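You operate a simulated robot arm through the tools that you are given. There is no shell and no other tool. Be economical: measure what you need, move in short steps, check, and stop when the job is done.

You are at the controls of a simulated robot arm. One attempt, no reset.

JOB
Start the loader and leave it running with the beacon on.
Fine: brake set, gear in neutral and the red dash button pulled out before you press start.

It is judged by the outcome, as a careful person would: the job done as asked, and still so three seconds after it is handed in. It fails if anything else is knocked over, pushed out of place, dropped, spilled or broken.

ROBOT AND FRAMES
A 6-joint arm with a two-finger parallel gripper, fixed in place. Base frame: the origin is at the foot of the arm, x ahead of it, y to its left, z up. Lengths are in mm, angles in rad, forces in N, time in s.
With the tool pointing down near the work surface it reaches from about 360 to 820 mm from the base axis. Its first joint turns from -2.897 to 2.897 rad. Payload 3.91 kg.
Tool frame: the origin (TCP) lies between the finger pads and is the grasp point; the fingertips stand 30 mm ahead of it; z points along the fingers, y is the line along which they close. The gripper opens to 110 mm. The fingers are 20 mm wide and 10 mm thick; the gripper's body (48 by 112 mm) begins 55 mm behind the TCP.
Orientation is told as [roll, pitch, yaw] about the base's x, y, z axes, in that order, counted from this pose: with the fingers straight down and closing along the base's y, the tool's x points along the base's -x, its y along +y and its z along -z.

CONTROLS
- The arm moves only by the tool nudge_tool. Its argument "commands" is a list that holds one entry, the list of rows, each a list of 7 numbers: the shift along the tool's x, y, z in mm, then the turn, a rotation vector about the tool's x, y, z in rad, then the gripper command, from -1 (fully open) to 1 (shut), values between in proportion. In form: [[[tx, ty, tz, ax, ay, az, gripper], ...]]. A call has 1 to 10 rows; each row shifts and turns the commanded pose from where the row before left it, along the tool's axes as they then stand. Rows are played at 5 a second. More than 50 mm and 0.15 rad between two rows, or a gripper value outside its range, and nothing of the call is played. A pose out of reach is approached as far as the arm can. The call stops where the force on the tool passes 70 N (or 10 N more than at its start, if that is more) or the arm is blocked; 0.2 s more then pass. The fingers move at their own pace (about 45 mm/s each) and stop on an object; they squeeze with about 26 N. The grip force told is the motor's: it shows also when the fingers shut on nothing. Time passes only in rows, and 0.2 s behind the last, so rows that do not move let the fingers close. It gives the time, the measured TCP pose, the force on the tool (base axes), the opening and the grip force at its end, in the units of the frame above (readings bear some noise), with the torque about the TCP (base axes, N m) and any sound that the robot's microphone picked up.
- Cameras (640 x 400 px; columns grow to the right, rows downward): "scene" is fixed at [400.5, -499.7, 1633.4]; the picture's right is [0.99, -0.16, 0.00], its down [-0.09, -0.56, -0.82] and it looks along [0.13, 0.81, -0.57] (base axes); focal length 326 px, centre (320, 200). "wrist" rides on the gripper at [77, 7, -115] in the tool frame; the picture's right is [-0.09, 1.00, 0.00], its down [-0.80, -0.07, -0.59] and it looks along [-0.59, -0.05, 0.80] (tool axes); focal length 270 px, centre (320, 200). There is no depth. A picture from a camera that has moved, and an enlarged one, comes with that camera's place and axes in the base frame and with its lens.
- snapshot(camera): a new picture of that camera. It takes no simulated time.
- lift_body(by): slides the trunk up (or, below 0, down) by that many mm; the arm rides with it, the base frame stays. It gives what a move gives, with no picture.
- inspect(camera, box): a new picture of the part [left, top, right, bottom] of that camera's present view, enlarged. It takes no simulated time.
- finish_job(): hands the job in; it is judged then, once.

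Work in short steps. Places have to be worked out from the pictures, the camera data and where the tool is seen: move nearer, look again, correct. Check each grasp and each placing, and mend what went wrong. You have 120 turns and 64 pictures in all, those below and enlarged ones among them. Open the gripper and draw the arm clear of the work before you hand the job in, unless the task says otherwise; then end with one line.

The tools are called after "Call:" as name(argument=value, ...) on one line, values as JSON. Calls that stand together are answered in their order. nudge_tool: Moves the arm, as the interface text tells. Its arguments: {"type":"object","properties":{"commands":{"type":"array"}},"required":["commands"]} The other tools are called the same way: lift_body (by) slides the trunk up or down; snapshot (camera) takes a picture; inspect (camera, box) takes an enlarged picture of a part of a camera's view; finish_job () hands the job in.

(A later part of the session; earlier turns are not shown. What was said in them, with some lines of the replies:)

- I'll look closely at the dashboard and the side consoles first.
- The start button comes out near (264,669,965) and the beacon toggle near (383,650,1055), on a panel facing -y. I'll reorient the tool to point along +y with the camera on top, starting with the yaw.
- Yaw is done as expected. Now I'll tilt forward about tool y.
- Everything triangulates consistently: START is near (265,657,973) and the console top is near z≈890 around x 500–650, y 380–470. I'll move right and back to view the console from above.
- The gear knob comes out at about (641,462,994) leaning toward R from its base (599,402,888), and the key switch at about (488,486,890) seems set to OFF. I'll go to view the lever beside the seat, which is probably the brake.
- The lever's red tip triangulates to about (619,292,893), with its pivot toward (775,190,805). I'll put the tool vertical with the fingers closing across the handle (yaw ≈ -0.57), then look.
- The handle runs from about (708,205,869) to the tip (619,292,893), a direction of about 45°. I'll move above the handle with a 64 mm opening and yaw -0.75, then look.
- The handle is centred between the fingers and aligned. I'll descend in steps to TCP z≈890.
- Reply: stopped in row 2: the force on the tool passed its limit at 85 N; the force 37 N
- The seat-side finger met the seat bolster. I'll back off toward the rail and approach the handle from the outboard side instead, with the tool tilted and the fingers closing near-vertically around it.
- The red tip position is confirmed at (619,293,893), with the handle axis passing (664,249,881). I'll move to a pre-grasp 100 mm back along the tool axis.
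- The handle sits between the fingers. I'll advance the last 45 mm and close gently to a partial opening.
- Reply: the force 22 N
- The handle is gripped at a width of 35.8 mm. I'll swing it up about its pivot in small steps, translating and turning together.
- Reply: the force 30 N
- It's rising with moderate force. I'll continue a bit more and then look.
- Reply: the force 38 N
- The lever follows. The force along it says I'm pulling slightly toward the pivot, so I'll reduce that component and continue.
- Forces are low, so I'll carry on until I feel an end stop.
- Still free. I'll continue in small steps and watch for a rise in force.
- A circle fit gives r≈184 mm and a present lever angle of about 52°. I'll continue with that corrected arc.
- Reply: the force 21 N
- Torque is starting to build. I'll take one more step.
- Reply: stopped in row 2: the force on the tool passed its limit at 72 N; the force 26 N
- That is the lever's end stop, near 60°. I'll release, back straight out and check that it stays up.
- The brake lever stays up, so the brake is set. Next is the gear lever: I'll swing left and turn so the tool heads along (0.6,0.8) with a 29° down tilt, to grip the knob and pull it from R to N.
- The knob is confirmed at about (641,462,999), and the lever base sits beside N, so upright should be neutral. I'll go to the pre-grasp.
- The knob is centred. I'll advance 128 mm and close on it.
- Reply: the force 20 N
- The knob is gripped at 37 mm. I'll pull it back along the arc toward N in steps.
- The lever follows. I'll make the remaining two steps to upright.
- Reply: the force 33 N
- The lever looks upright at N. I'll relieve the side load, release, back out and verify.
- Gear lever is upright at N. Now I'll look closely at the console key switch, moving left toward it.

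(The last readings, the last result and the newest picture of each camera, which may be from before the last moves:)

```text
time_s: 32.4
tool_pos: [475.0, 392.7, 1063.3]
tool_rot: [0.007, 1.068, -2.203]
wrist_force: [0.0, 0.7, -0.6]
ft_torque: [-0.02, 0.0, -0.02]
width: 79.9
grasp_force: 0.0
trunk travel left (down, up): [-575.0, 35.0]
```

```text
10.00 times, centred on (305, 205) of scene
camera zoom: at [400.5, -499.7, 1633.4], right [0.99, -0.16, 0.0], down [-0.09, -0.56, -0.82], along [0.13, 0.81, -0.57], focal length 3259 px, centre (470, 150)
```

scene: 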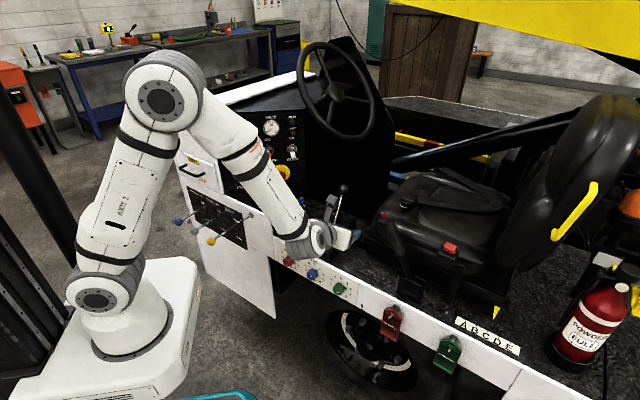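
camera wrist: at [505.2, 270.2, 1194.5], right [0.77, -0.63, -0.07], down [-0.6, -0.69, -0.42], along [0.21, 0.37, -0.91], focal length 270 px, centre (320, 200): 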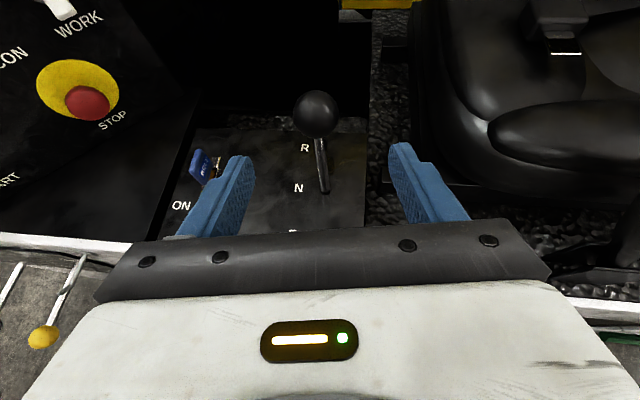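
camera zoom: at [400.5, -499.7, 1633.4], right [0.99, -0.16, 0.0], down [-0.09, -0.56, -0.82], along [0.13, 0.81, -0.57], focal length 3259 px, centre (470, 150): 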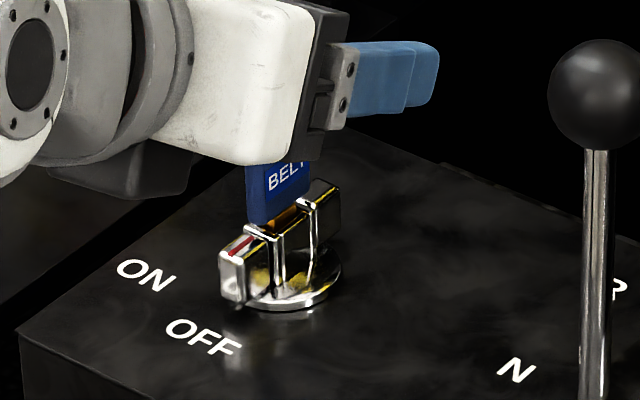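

The handle bar's red stripe points at OFF. ON is about 55° clockwise from above, so I'll push the red end with closed fingertips from the right, without touching the blue tag. I'll close and descend beside it.

Call:
nudge_tool(commands=[[[0, 0, 0, 0, 0, 0, 1], [0, 0, 0, 0, 0, 0, 1], [0, 0, 0, 0, 0, 0, 1], [0, 0, 0, 0, 0, 0, 1], [-26, -2.5, 25.6, 0, 0, 0, 1], [-26, -2.5, 25.6, 0, 0, 0, 1], [-26, -2.5, 25.6, 0, 0, 0, 1]]])

Call:
snapshot(camera="wrist")

Call:
inspect(camera="scene", box=[260, 170, 360, 240])

```text
time_s: 34.0
tool_pos: [491.3, 419.2, 956.7]
tool_rot: [-0.007, 1.069, -2.206]
wrist_force: [-0.2, -0.3, -0.3]
ft_torque: [0.0, 0.05, 0.04]
width: 0.3
grasp_force: 25.9
trunk travel left (down, up): [-575.0, 35.0]
```

```text
21 pictures are left
camera wrist: at [458.5, 364.9, 1079.2], right [0.78, -0.62, -0.08], down [-0.59, -0.69, -0.42], along [0.2, 0.37, -0.91], focal length 270 px, centre (320, 200)
```

wrist: 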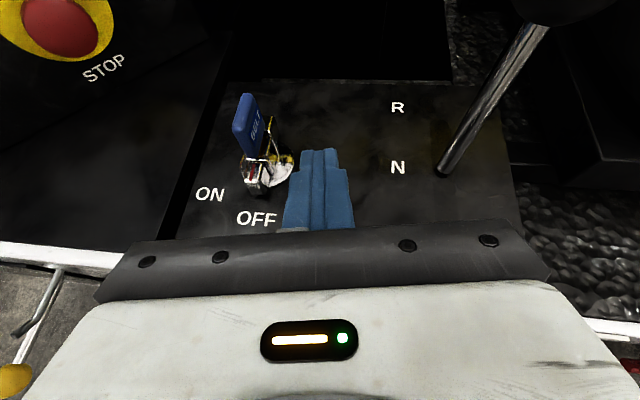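

```text
5.71 times, centred on (310, 205) of scene
camera zoom: at [400.5, -499.7, 1633.4], right [0.99, -0.16, 0.0], down [-0.09, -0.56, -0.82], along [0.13, 0.81, -0.57], focal length 1862 px, centre (377, 171)
```

zoom: 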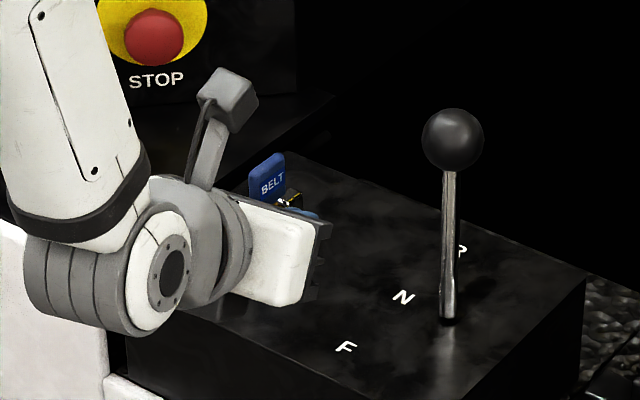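

The fingers sit right of the switch with room to spare. I'll descend the final ~35 mm beside the red end.

Call:
nudge_tool(commands=[[[-12.3, -5.9, 13.9, 0, 0, 0, 1], [-12.3, -5.9, 13.9, 0, 0, 0, 1]]])

Call:
inspect(camera="wrist", box=[200, 80, 360, 240])

```text
time_s: 34.6
tool_pos: [502.3, 427.7, 924.8]
tool_rot: [-0.007, 1.067, -2.204]
wrist_force: [0.0, -0.2, -0.3]
ft_torque: [0.0, -0.01, 0.0]
width: 0.1
grasp_force: 26.1
out of reach, approached as far as the arm can: row 1, 2
trunk travel left (down, up): [-575.0, 35.0]
```

```text
2.50 times, centred on (280, 160) of wrist
camera zoom: at [470.7, 372.3, 1046.7], right [0.78, -0.62, -0.08], down [-0.59, -0.69, -0.41], along [0.2, 0.37, -0.91], focal length 676 px, centre (420, 300)
```

zoom: 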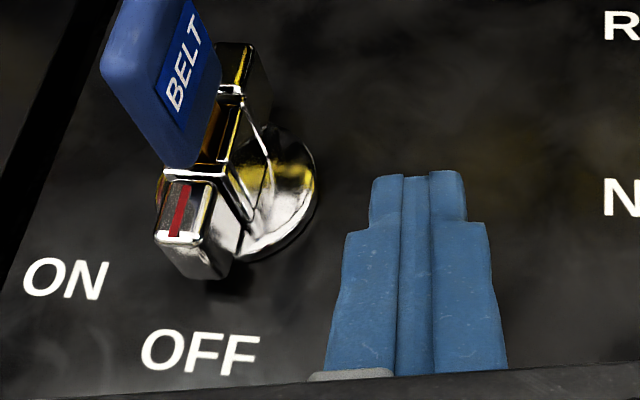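

The tip is beside the bar but the arm is at a reach limit there. I'll lower the trunk by 8 mm for more overlap, then sweep left.

Call:
lift_body(by=-8)

Call:
nudge_tool(commands=[[[0, -10, 0, 0, 0, 0, 1], [0, -10, 0, 0, 0, 0, 1], [0, -8, 0, 0, 0, 0, 1]]])

```text
time_s: 35.2
tool_pos: [502.4, 426.6, 917.0]
tool_rot: [-0.007, 1.069, -2.207]
wrist_force: [-0.4, 0.3, -0.6]
ft_torque: [0.01, 0.0, -0.01]
width: 0.1
grasp_force: 26.0
trunk travel left (down, up): [-567.0, 43.0]
```

```text
time_s: 36.0
tool_pos: [495.6, 431.6, 919.1]
tool_rot: [-0.019, 1.067, -2.206]
wrist_force: [-0.4, 0.0, 0.5]
ft_torque: [-0.04, 0.04, 0.03]
width: 0.0
grasp_force: 26.4
out of reach, approached as far as the arm can: row 2, 3
trunk travel left (down, up): [-567.0, 43.0]
```

A joint limit is in the way because the shoulder is high relative to this target. I'll retreat 200 mm up, then drop the trunk 200 mm so the arm has a better posture.

Call:
nudge_tool(commands=[[[35, 0, -19.2, 0, 0, 0, 1], [35, 0, -19.2, 0, 0, 0, 1], [35, 0, -19.2, 0, 0, 0, 1], [35, 0, -19.2, 0, 0, 0, 1], [35, 0, -19.2, 0, 0, 0, 1]]])

Call:
lift_body(by=-100)

Call:
snapshot(camera="scene")

```text
time_s: 37.2
tool_pos: [495.8, 430.0, 1120.6]
tool_rot: [-0.006, 1.068, -2.206]
wrist_force: [0.8, -0.4, 0.7]
ft_torque: [-0.03, 0.0, 0.02]
width: 0.0
grasp_force: 26.2
trunk travel left (down, up): [-567.0, 43.0]
```

```text
time_s: 38.5
tool_pos: [495.3, 428.7, 1018.6]
tool_rot: [-0.007, 1.068, -2.207]
wrist_force: [0.0, 0.0, 0.3]
ft_torque: [0.02, -0.03, -0.02]
width: 0.0
grasp_force: 26.0
trunk travel left (down, up): [-467.0, 143.0]
```

```text
18 pictures are left
```

scene: 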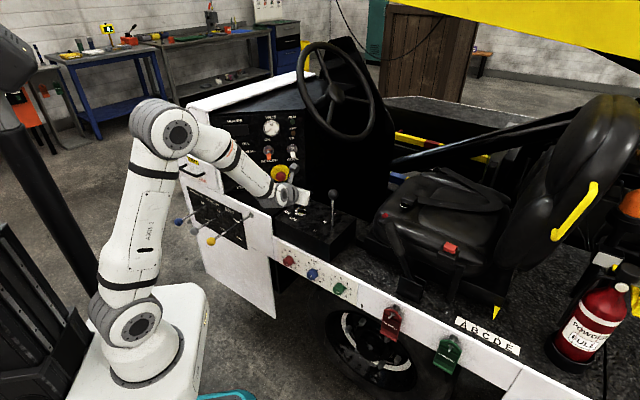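

The arm is clear. I'll raise the tool 100 and drop the trunk another 100.

Call:
nudge_tool(commands=[[[35, 0, -19.2, 0, 0, 0, 1], [35, 0, -19.2, 0, 0, 0, 1], [20, 0, -11, 0, 0, 0, 1]]])

Call:
lift_body(by=-100)

Call:
nudge_tool(commands=[[[-17.5, 3, 9.6, 0, 0, 0, 1], [-17.5, 3, 9.6, 0, 0, 0, 1], [-17.5, 3, 9.6, 0, 0, 0, 1], [-17.5, 3, 9.6, 0, 0, 0, 1]]])

```text
time_s: 39.3
tool_pos: [497.5, 429.4, 1121.6]
tool_rot: [-0.007, 1.067, -2.203]
wrist_force: [0.6, 0.5, -1.0]
ft_torque: [0.0, -0.03, 0.01]
width: 0.2
grasp_force: 25.7
trunk travel left (down, up): [-467.0, 143.0]
```

```text
time_s: 40.6
tool_pos: [497.7, 428.4, 1020.8]
tool_rot: [-0.007, 1.068, -2.207]
wrist_force: [0.7, 0.5, 0.3]
ft_torque: [-0.01, 0.0, 0.0]
width: 0.0
grasp_force: 26.1
trunk travel left (down, up): [-367.0, 243.0]
```

```text
time_s: 41.6
tool_pos: [508.6, 421.6, 940.5]
tool_rot: [-0.005, 1.067, -2.206]
wrist_force: [-0.1, -0.2, -0.1]
ft_torque: [-0.01, -0.03, 0.0]
width: 0.0
grasp_force: 26.1
trunk travel left (down, up): [-367.0, 243.0]
```

Reachable now. I'll lower beside the bar, then sweep left in small steps.

Call:
nudge_tool(commands=[[[-9.6, -5.2, 6.9, 0, 0, 0, 1], [-9.6, -5.2, 6.9, 0, 0, 0, 1], [0, -10, 0, 0, 0, 0, 1], [0, -8, 0, 0, 0, 0, 1]]])

Call:
inspect(camera="wrist", box=[200, 80, 360, 240])

```text
time_s: 42.6
tool_pos: [485.7, 440.2, 915.5]
tool_rot: [-0.008, 1.068, -2.208]
wrist_force: [0.1, 0.5, 0.9]
ft_torque: [-0.02, 0.0, -0.01]
width: 0.0
grasp_force: 25.4
trunk travel left (down, up): [-367.0, 243.0]
```

```text
2.50 times, centred on (280, 160) of wrist
camera zoom: at [454.4, 385.6, 1038.9], right [0.78, -0.62, -0.08], down [-0.59, -0.69, -0.41], along [0.2, 0.37, -0.91], focal length 676 px, centre (420, 300)
```

zoom: 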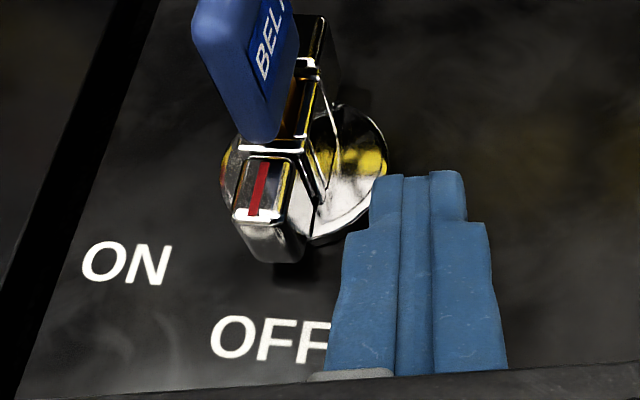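

About 14 mm gap to the bar remains. I'll push left and slightly forward to turn the red end toward ON.

Call:
nudge_tool(commands=[[[0, -7, 0, 0, 0, 0, 1], [0, -7, 0, 0, 0, 0, 1], [1, -5, 2, 0, 0, 0, 1], [1.5, -4, 2.6, 0, 0, 0, 1], [1.5, -4, 2.6, 0, 0, 0, 1]]])

Call:
inspect(camera="wrist", box=[200, 80, 360, 240])

```text
time_s: 43.8
tool_pos: [461.8, 462.5, 919.0]
tool_rot: [-0.003, 1.063, -2.196]
wrist_force: [-40.9, -27.8, -1.7]
ft_torque: [-0.23, 0.28, 0.85]
width: 0.0
grasp_force: 26.3
trunk travel left (down, up): [-367.0, 243.0]
```

```text
2.50 times, centred on (280, 160) of wrist
camera zoom: at [431.3, 406.7, 1040.4], right [0.79, -0.61, -0.08], down [-0.59, -0.7, -0.41], along [0.2, 0.37, -0.91], focal length 676 px, centre (420, 300)
```

zoom: 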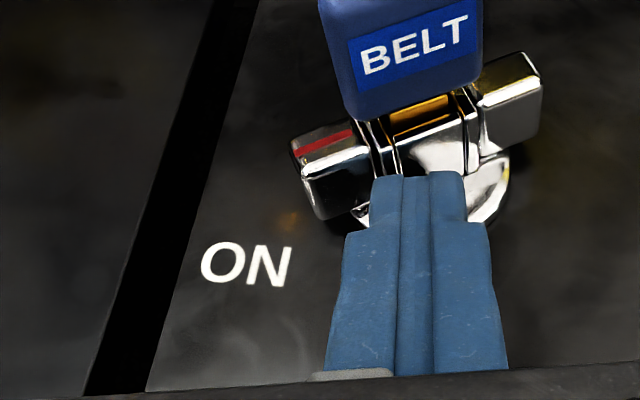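

The bar now points at ON and resists as if at its stop. I'll back away and check the KEY lamp.

Call:
nudge_tool(commands=[[[-2, 2, -10, 0, 0, 0, 1], [0, 0, -25, 0, 0, 0, 1], [25, 0, -35, 0, 0, 0, 1], [35, 0, -35, 0, 0, 0, 1], [35, 0, -35, 0, 0, 0, 1], [35, 0, -35, 0, 0, 0, 1]]])

Call:
inspect(camera="scene", box=[220, 100, 340, 230])

```text
time_s: 45.2
tool_pos: [413.9, 384.2, 1117.4]
tool_rot: [-0.025, 1.071, -2.224]
wrist_force: [0.0, -0.6, -0.1]
ft_torque: [-0.01, -0.02, 0.0]
width: 0.0
grasp_force: 25.8
trunk travel left (down, up): [-367.0, 243.0]
```

```text
3.08 times, centred on (280, 165) of scene
camera zoom: at [400.5, -499.7, 1633.4], right [0.99, -0.16, 0.0], down [-0.09, -0.56, -0.82], along [0.13, 0.81, -0.57], focal length 1003 px, centre (443, 308)
```

zoom: 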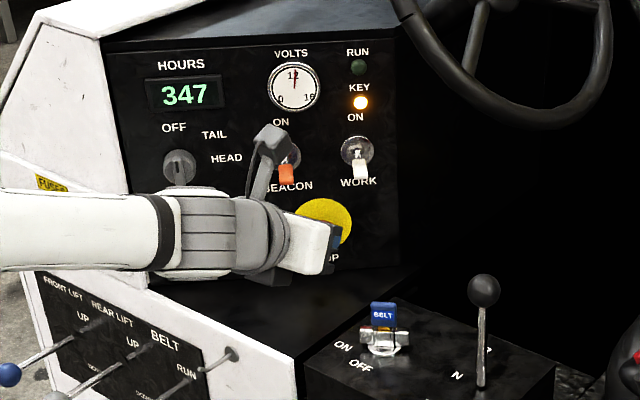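

KEY lamp is lit and volts read 12. The dash panel computes as vertical at y≈685 with STOP near (425,657,959). I'll now turn the tool to face +Y squarely, fingers closing along X.

Call:
nudge_tool(commands=[[[0, 0, 0, 0.1045, 0.0807, -0.0268, -0.36], [0, 0, 0, 0.1045, 0.0807, -0.0268, -0.36], [0, 0, 0, 0.1045, 0.0807, -0.0268, -0.36], [0, 0, 0, 0.1045, 0.0807, -0.0268, -0.36], [0, 0, 0, 0.1045, 0.0807, -0.0268, -0.36], [0, 0, 0, 0.1045, 0.0807, -0.0268, -0.36]]])

Call:
snapshot(camera="wrist")

```text
time_s: 46.6
tool_pos: [415.6, 387.6, 1114.7]
tool_rot: [-2.096, 1.569, 2.629]
wrist_force: [0.5, -0.7, 0.7]
ft_torque: [0.0, 0.0, 0.03]
width: 74.7
grasp_force: 0.0
trunk travel left (down, up): [-367.0, 243.0]
```

```text
14 pictures are left
camera wrist: at [425.2, 273.7, 1191.2], right [1.0, 0.01, -0.09], down [-0.07, -0.59, -0.8], along [-0.06, 0.8, -0.59], focal length 270 px, centre (320, 200)
```

wrist: 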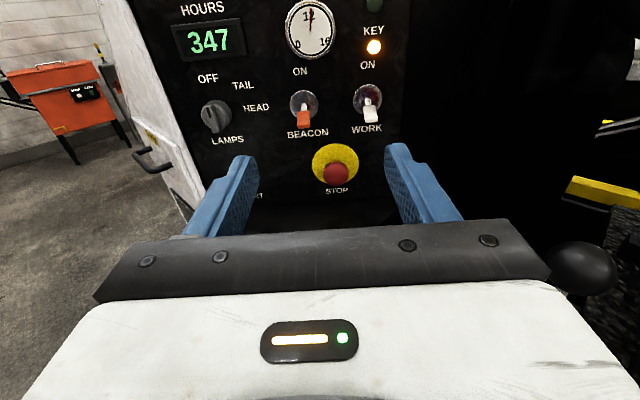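

STOP is confirmed at (426,657,962). To keep the wrist clear of the blue tag I'll tilt the tool 0.4 rad downward and come in to 100 mm short of the panel.

Call:
nudge_tool(commands=[[[0, 0, 0, 0, -0.133, 0, -0.36], [0, 0, 0, 0, -0.133, 0, -0.36], [0, 0, 0, 0, -0.133, 0, -0.36], [-9.4, 2, 37, 0, 0, 0, -0.36], [-9.4, 2, 37, 0, 0, 0, -0.36], [-9.4, 2, 37, 0, 0, 0, -0.36], [-9.4, 2, 37, 0, 0, 0, -0.36], [-9.4, 2, 37, 0, 0, 0, -0.36]]])

Call:
snapshot(camera="wrist")

```text
time_s: 48.4
tool_pos: [425.1, 544.3, 998.0]
tool_rot: [-0.009, 1.171, -1.565]
wrist_force: [0.0, 0.2, -0.6]
ft_torque: [0.01, 0.03, -0.03]
width: 74.7
grasp_force: 0.0
trunk travel left (down, up): [-367.0, 243.0]
```

```text
13 pictures are left
camera wrist: at [432.6, 468.2, 1113.3], right [1.0, -0.02, -0.08], down [-0.06, -0.86, -0.51], along [-0.06, 0.51, -0.86], focal length 270 px, centre (320, 200)
```

wrist: 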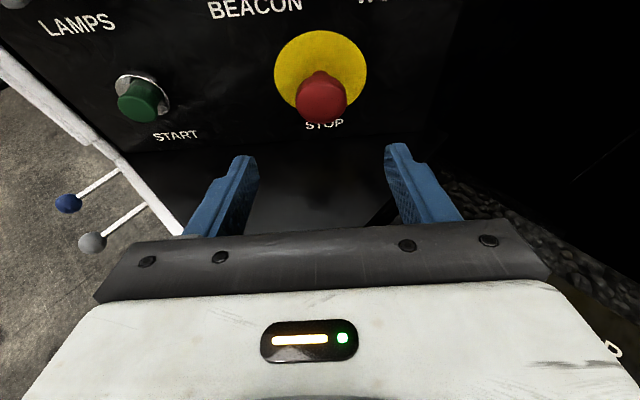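

Estimates agree: STOP cap front at (426,650,963), START at (271,657,973). I'll advance so the pads flank the cap, then close.

Call:
nudge_tool(commands=[[[3.1, 0, 24.7, 0, 0, 0, -0.36], [3.1, 0, 24.7, 0, 0, 0, -0.36], [3.1, 0, 24.7, 0, 0, 0, -0.36], [3.1, 0, 24.7, 0, 0, 0, -0.36], [0, 0, 0, 0, 0, 0, 1], [0, 0, 0, 0, 0, 0, 1], [0, 0, 0, 0, 0, 0, 1]]])

Call:
snapshot(camera="wrist")

```text
time_s: 50.0
tool_pos: [425.1, 638.8, 972.3]
tool_rot: [-0.007, 1.173, -1.569]
wrist_force: [9.2, 2.0, 2.1]
ft_torque: [0.02, -0.04, -0.18]
width: 40.8
grasp_force: 39.1
trunk travel left (down, up): [-367.0, 243.0]
```

```text
12 pictures are left
camera wrist: at [433.2, 564.0, 1087.0], right [1.0, -0.02, -0.08], down [-0.06, -0.86, -0.51], along [-0.06, 0.51, -0.86], focal length 270 px, centre (320, 200)
```

wrist: 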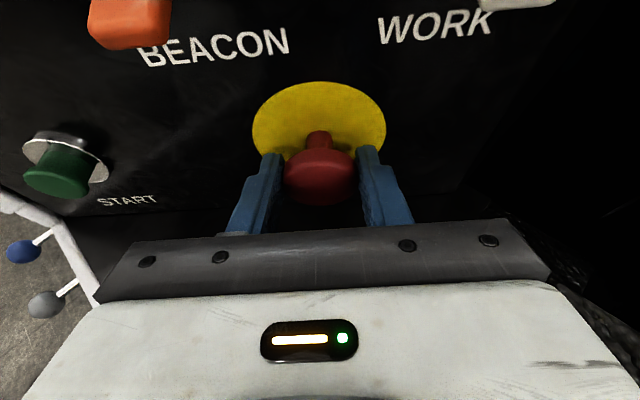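

The cap is gripped. I'll pull it straight out along -Y in small steps, watching the force.

Call:
nudge_tool(commands=[[[-1.2, 0, -2.8, 0, 0, 0, 1], [-1.2, 0, -2.8, 0, 0, 0, 1], [-1.2, 0, -2.8, 0, 0, 0, 1]]])

```text
time_s: 50.8
tool_pos: [424.9, 626.9, 972.6]
tool_rot: [-0.01, 1.172, -1.57]
wrist_force: [14.6, -3.2, 2.1]
ft_torque: [-0.01, -0.19, -0.2]
width: 40.7
grasp_force: 45.0
trunk travel left (down, up): [-367.0, 243.0]
```

It came 12 mm with almost no force left, probably snapping outward. I'll check a bit further.

Call:
nudge_tool(commands=[[[-1.2, 0, -2.8, 0, 0, 0, 1], [-1.2, 0, -2.8, 0, 0, 0, 1]]])

Call:
snapshot(camera="wrist")

```text
time_s: 51.4
tool_pos: [426.3, 624.2, 971.8]
tool_rot: [-0.013, 1.172, -1.571]
wrist_force: [25.4, 26.2, 8.6]
ft_torque: [0.17, -0.29, -0.35]
width: 40.7
grasp_force: 44.9
trunk travel left (down, up): [-367.0, 243.0]
```

```text
11 pictures are left
camera wrist: at [433.4, 549.6, 1086.9], right [1.0, -0.02, -0.09], down [-0.06, -0.86, -0.51], along [-0.06, 0.51, -0.86], focal length 270 px, centre (320, 200)
```

wrist: 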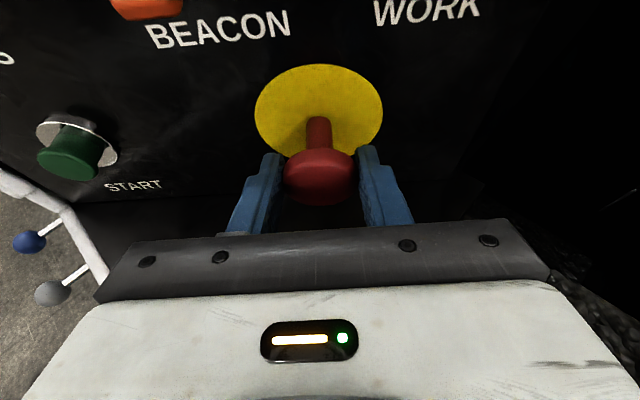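

STOP is clearly pulled out with a longer neck and is now against its stop. I'll release and withdraw.

Call:
nudge_tool(commands=[[[0, 0, 0, 0, 0, 0, -0.36], [0, 0, 0, 0, 0, 0, -0.36], [0, 0, 0, 0, 0, 0, -0.36], [-11.7, 0, -27.6, 0, 0, 0, -0.36], [-11.7, 0, -27.6, 0, 0, 0, -0.36], [-11.7, 0, -27.6, 0, 0, 0, -0.36]]])

Call:
snapshot(camera="wrist")

```text
time_s: 52.8
tool_pos: [424.5, 531.4, 973.1]
tool_rot: [-0.007, 1.172, -1.566]
wrist_force: [0.1, 0.5, 0.4]
ft_torque: [0.01, 0.03, 0.0]
width: 75.1
grasp_force: 0.0
trunk travel left (down, up): [-367.0, 243.0]
```

```text
10 pictures are left
camera wrist: at [432.0, 456.3, 1087.6], right [1.0, -0.02, -0.08], down [-0.06, -0.86, -0.51], along [-0.06, 0.51, -0.86], focal length 270 px, centre (320, 200)
```

wrist: 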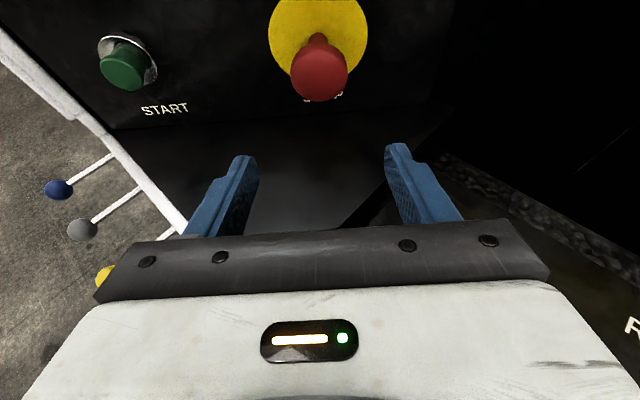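

STOP stays out. Next is the beacon: I'll close the fingers and position below its orange paddle (about (385,650,1055)).

Call:
nudge_tool(commands=[[[24.3, -13.2, 0, 0, 0, 0, 1], [24.3, -13.2, 0, 0, 0, 0, 1], [24.3, -13.2, 0, 0, 0, 0, 1], [6, 0, 14.5, 0, 0, 0, 1], [6, 0, 14.5, 0, 0, 0, 1]]])

Call:
snapshot(camera="wrist")

```text
time_s: 54.0
tool_pos: [384.2, 591.1, 1040.7]
tool_rot: [-0.009, 1.17, -1.568]
wrist_force: [0.0, 0.4, -0.5]
ft_torque: [0.0, 0.0, -0.02]
width: 0.1
grasp_force: 26.3
trunk travel left (down, up): [-367.0, 243.0]
```

```text
9 pictures are left
camera wrist: at [392.2, 516.0, 1154.3], right [1.0, -0.02, -0.08], down [-0.06, -0.86, -0.51], along [-0.06, 0.51, -0.86], focal length 270 px, centre (320, 200)
```

wrist: 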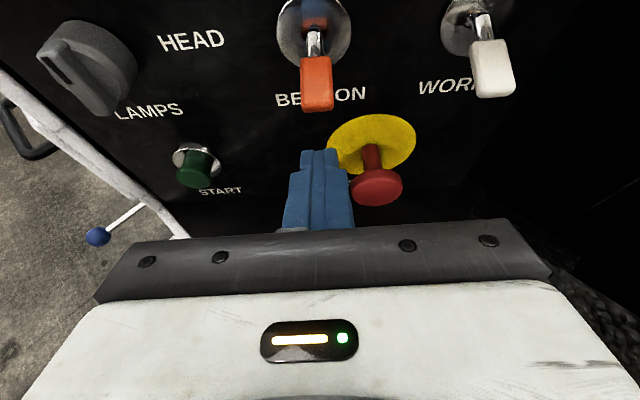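

The paddle's lower end is near (384,645,1044). I'll drop 6 mm, slide 33 mm in beneath it, then lift.

Call:
nudge_tool(commands=[[[-5.5, 0, 2.3, 0, 0, 0, 1], [6.4, 0, 15.2, 0, 0, 0, 1], [6.4, 0, 15.2, 0, 0, 0, 1], [9.2, 0, -3.9, 0, 0, 0, 1], [9.2, 0, -3.9, 0, 0, 0, 1], [9.2, 0, -3.9, 0, 0, 0, 1]]])

```text
time_s: 55.4
tool_pos: [384.3, 623.5, 1063.2]
tool_rot: [-0.007, 1.174, -1.565]
wrist_force: [0.6, 0.1, 0.0]
ft_torque: [-0.01, -0.01, 0.01]
width: 0.1
grasp_force: 26.1
trunk travel left (down, up): [-367.0, 243.0]
```

No residual force. I'll lift another 25 mm and look.

Call:
nudge_tool(commands=[[[9.2, 0, -3.9, 0, 0, 0, 1], [9.2, 0, -3.9, 0, 0, 0, 1], [5, 0, -2, 0, 0, 0, 1]]])

Call:
snapshot(camera="wrist")

```text
time_s: 56.2
tool_pos: [382.8, 624.0, 1075.1]
tool_rot: [-0.031, 1.152, -1.586]
wrist_force: [-13.2, -22.4, -57.1]
ft_torque: [-0.26, -0.39, -0.37]
width: 0.0
grasp_force: 26.6
trunk travel left (down, up): [-367.0, 243.0]
```

```text
8 pictures are left
camera wrist: at [392.3, 550.7, 1191.4], right [1.0, -0.02, -0.09], down [-0.06, -0.87, -0.49], along [-0.07, 0.49, -0.87], focal length 270 px, centre (320, 200)
```

wrist: 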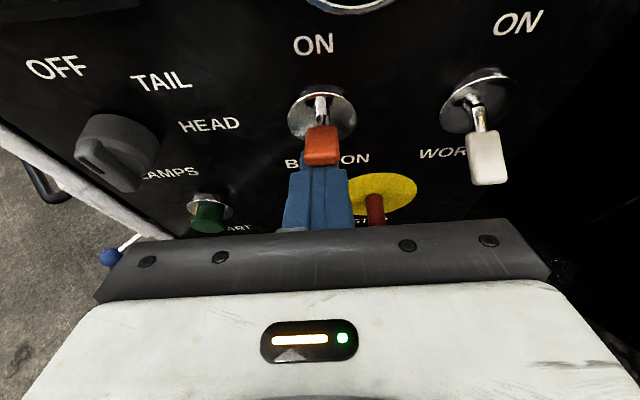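

The tilted finger face is wedging the paddle inward rather than swinging it up (57 N). I'll back off, level the tool, and push straight up instead.

Call:
nudge_tool(commands=[[[-17, 0, -14.5, 0, 0, 0, 1], [-17, 0, -14.5, 0, 0, 0, 1], [0, 0, 0, 0, 0.133, 0, 1], [0, 0, 0, 0, 0.133, 0, 1], [0, 0, 0, 0, 0.133, 0, 1]]])

```text
time_s: 57.4
tool_pos: [385.0, 583.2, 1069.1]
tool_rot: [-2.4, 1.567, 2.324]
wrist_force: [-0.1, -0.9, 0.3]
ft_torque: [-0.01, -0.01, -0.01]
width: 0.1
grasp_force: 25.4
trunk travel left (down, up): [-367.0, 243.0]
```

Level now. I'll lower 44 mm, slide in 38 mm, then lift 25 mm.

Call:
nudge_tool(commands=[[[-22, 0, 0, 0, 0, 0, 1], [-22, 0, 0, 0, 0, 0, 1], [0, 0, 19, 0, 0, 0, 1], [0, 0, 19, 0, 0, 0, 1], [8, 0, 0, 0, 0, 0, 1], [8, 0, 0, 0, 0, 0, 1], [8, 0, 0, 0, 0, 0, 1]]])

```text
time_s: 59.0
tool_pos: [384.0, 622.3, 1049.9]
tool_rot: [-1.749, 1.565, 2.977]
wrist_force: [0.1, 0.0, 0.6]
ft_torque: [-0.02, 0.01, 0.0]
width: 0.0
grasp_force: 26.0
trunk travel left (down, up): [-367.0, 243.0]
```

No contact yet. I'll keep lifting.

Call:
nudge_tool(commands=[[[6, 0, 0, 0, 0, 0, 1], [6, 0, -1, 0, 0, 0, 1], [6, 0, -1, 0, 0, 0, 1]]])

```text
time_s: 59.8
tool_pos: [383.7, 620.0, 1065.3]
tool_rot: [-1.003, 1.564, -2.562]
wrist_force: [-0.7, -2.1, -6.5]
ft_torque: [-0.14, -0.04, -0.02]
width: 0.0
grasp_force: 25.9
trunk travel left (down, up): [-367.0, 243.0]
```

Light contact. I'll push on upward.

Call:
nudge_tool(commands=[[[6, 0, -1, 0, 0, 0, 1], [6, 0, 0, 0, 0, 0, 1], [6, 0, 0, 0, 0, 0, 1], [6, 0, 0, 0, 0, 0, 1]]])

Call:
inspect(camera="wrist", box=[220, 60, 420, 240])

```text
time_s: 60.7
tool_pos: [383.6, 616.1, 1067.9]
tool_rot: [-0.433, 1.532, -1.996]
wrist_force: [-1.4, -6.1, -13.1]
ft_torque: [-0.32, -0.12, -0.09]
width: 0.0
grasp_force: 25.8
trunk travel left (down, up): [-367.0, 243.0]
stopped in row 4: the force on the tool passed its limit at 73 N (the readings are from after the stop); the commanded pose is now the measured one
```

```text
2.22 times, centred on (320, 150) of wrist
camera zoom: at [392.0, 505.5, 1147.7], right [0.99, 0.01, -0.1], down [-0.08, -0.62, -0.78], along [-0.07, 0.78, -0.62], focal length 601 px, centre (320, 311)
```

zoom: 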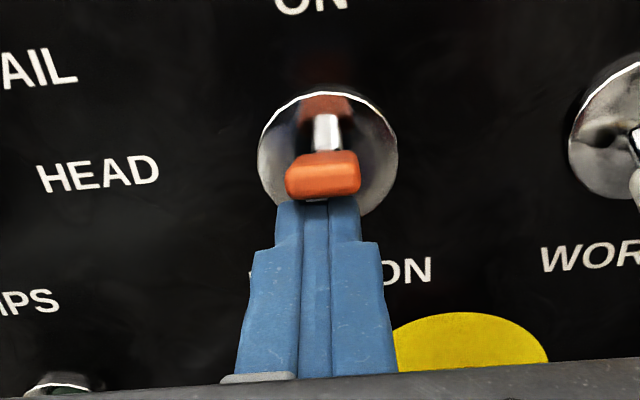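

The paddle has risen but stops hard. I'll back the finger down a little and see where the toggle rests.

Call:
nudge_tool(commands=[[[-12, 0, 0, 0, 0, 0, 1], [-12, 0, -15, 0, 0, 0, 1], [0, 0, -25, 0, 0, 0, 1]]])

Call:
inspect(camera="wrist", box=[220, 40, 460, 220])

```text
time_s: 61.5
tool_pos: [383.6, 576.7, 1049.2]
tool_rot: [-0.464, 1.538, -2.024]
wrist_force: [0.1, 0.6, 0.5]
ft_torque: [-0.01, -0.02, -0.01]
width: 0.0
grasp_force: 26.0
trunk travel left (down, up): [-367.0, 243.0]
```

```text
2.22 times, centred on (340, 130) of wrist
camera zoom: at [392.6, 464.5, 1128.4], right [0.99, 0.01, -0.1], down [-0.08, -0.62, -0.78], along [-0.07, 0.79, -0.61], focal length 601 px, centre (276, 356)
```

zoom: 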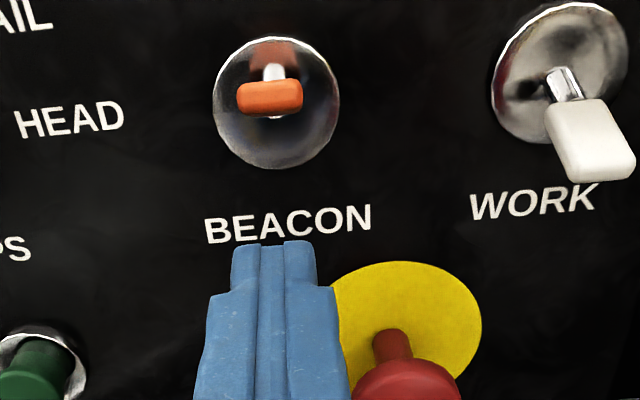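

The beacon toggle is now up (compare WORK, still down). Next is START: I'll tilt slightly and move to 27 mm in front of it.

Call:
nudge_tool(commands=[[[0, 0, 0, 0, -0.11, 0, 1], [0, 0, 0, 0, -0.11, 0, 1], [-15, -28.7, 10, 0, 0, 0, 1], [-15, -28.7, 10, 0, 0, 0, 1], [-15, -28.7, 10, 0, 0, 0, 1], [-15, -28.7, 10, 0, 0, 0, 1]]])

Call:
snapshot(camera="wrist")

```text
time_s: 62.9
tool_pos: [268.2, 596.9, 982.1]
tool_rot: [-0.056, 1.323, -1.613]
wrist_force: [-0.1, 0.6, 0.0]
ft_torque: [0.04, 0.03, -0.02]
width: 0.1
grasp_force: 25.9
trunk travel left (down, up): [-367.0, 243.0]
```

```text
5 pictures are left
camera wrist: at [276.7, 505.9, 1083.8], right [0.99, -0.01, -0.1], down [-0.07, -0.77, -0.63], along [-0.07, 0.63, -0.77], focal length 270 px, centre (320, 200)
```

wrist: 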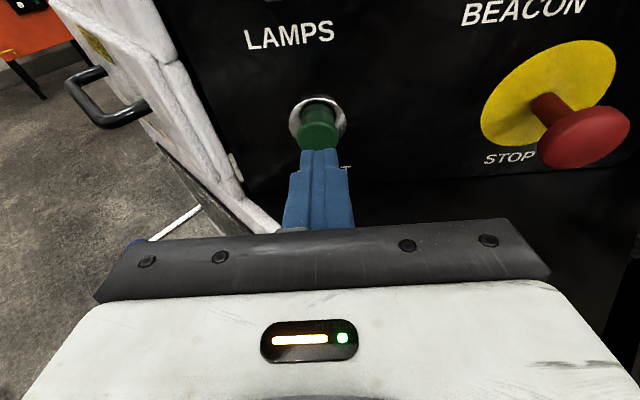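

The fingertip is aligned with START's cap (267,655,975). I'll press in along +Y and hold briefly.

Call:
nudge_tool(commands=[[[5, 0, 19.4, 0, 0, 0, 1], [1.2, 0, 4.8, 0, 0, 0, 1], [1.2, 0, 4.8, 0, 0, 0, 1], [1.2, 0, 4.8, 0, 0, 0, 1], [1, 0, 3, 0, 0, 0, 1], [0, 0, 0, 0, 0, 0, 1], [0, 0, 0, 0, 0, 0, 1]]])

```text
time_s: 64.5
tool_pos: [266.6, 636.0, 982.1]
tool_rot: [-0.055, 1.323, -1.614]
wrist_force: [1.1, -5.2, -0.3]
ft_torque: [-0.08, 0.0, -0.05]
width: 0.0
grasp_force: 25.7
trunk travel left (down, up): [-367.0, 243.0]
```

Only 5 N of spring and no sound yet. I'll press deeper and hold.

Call:
nudge_tool(commands=[[[0.75, 0, 2.9, 0, 0, 0, 1], [0.75, 0, 2.9, 0, 0, 0, 1], [0, 0, 0, 0, 0, 0, 1], [0, 0, 0, 0, 0, 0, 1], [0, 0, 0, 0, 0, 0, 1], [0, 0, 0, 0, 0, 0, 1], [0, 0, 0, 0, 0, 0, 1]]])

Call:
inspect(camera="scene", box=[220, 100, 340, 230])

```text
time_s: 66.1
tool_pos: [265.6, 640.4, 982.6]
tool_rot: [-0.06, 1.324, -1.619]
wrist_force: [1.7, -29.6, -3.3]
ft_torque: [-0.21, -0.02, -0.04]
width: 0.0
grasp_force: 26.3
trunk travel left (down, up): [-367.0, 243.0]
```

```text
3.08 times, centred on (280, 165) of scene
camera zoom: at [400.5, -499.7, 1633.4], right [0.99, -0.16, 0.0], down [-0.09, -0.56, -0.82], along [0.13, 0.81, -0.57], focal length 1003 px, centre (443, 308)
```

zoom: 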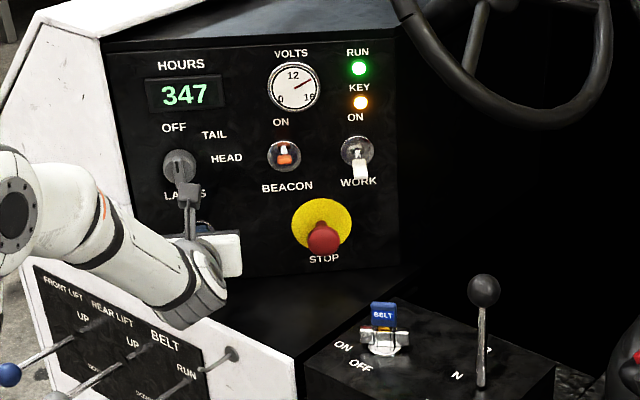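

RUN is lit and the volts have risen, so the engine is running. I'll withdraw from the button, back clear of the dash and open the gripper.

Call:
nudge_tool(commands=[[[-5, 0, -19.4, 0, 0, 0, 1], [-5, 0, -19.4, 0, 0, 0, 1], [0, 0, -40, 0, 0, 0, 1], [10, 0, -40, 0, 0, 0, -1], [30, 0, -30, 0, 0, 0, -1], [30, 0, -30, 0, 0, 0, -1], [40, 0, 0, 0, 0, 0, -1], [40, 0, 0, 0, 0, 0, -1]]])

Call:
snapshot(camera="scene")

Call:
inspect(camera="scene", box=[220, 100, 340, 230])

```text
time_s: 67.9
tool_pos: [269.4, 504.2, 1160.1]
tool_rot: [-0.059, 1.322, -1.619]
wrist_force: [-0.4, 0.3, -0.1]
ft_torque: [0.0, -0.01, -0.01]
width: 104.4
grasp_force: 0.1
trunk travel left (down, up): [-367.0, 243.0]
```

```text
3 pictures are left
```

scene: 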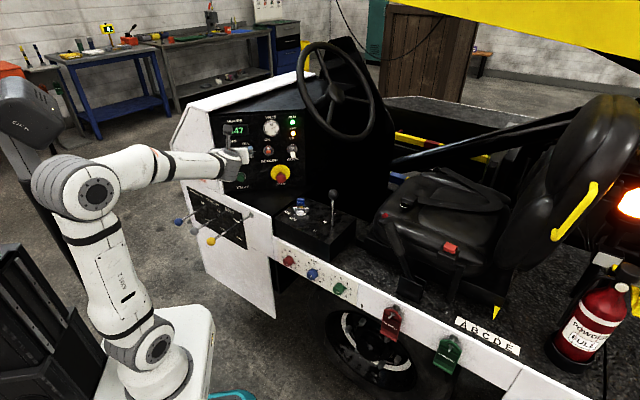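

```text
3.08 times, centred on (280, 165) of scene
camera zoom: at [400.5, -499.7, 1633.4], right [0.99, -0.16, 0.0], down [-0.09, -0.56, -0.82], along [0.13, 0.81, -0.57], focal length 1003 px, centre (443, 308)
```

zoom: 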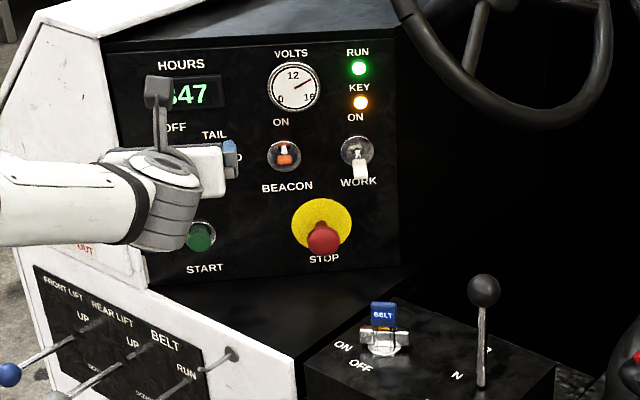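

The beacon dome is glowing, RUN is lit, and the brake, gear and STOP remain as set. I'll draw the arm further clear.

Call:
nudge_tool(commands=[[[0, 0, -40, 0, 0, 0, -1], [0, 0, -40, 0, 0, 0, -1], [0, 0, -40, 0, 0, 0, -1], [0, 0, -20, 0, 0, 0, -1], [0, 0, 0, 0, 0, 0, -1]]])

Call:
snapshot(camera="scene")

```text
time_s: 69.1
tool_pos: [271.2, 367.0, 1196.4]
tool_rot: [-0.056, 1.322, -1.616]
wrist_force: [0.0, -0.2, -0.3]
ft_torque: [0.03, -0.01, 0.0]
width: 109.8
grasp_force: 0.1
trunk travel left (down, up): [-367.0, 243.0]
```

```text
1 pictures are left
```

scene: 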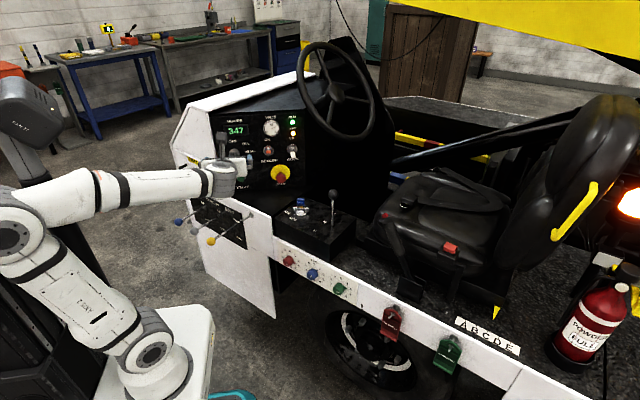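

The loader is still running with the beacon on, the arm is clear and the gripper is open, so I'm handing the job in.

Call:
finish_job()

```text
The job is handed in.
```

The loader is running with the beacon lit. Before pressing start I set the brake, put the gear in neutral, pulled out the red STOP button and turned the console switch (the one with the blue BELT tag) to ON.
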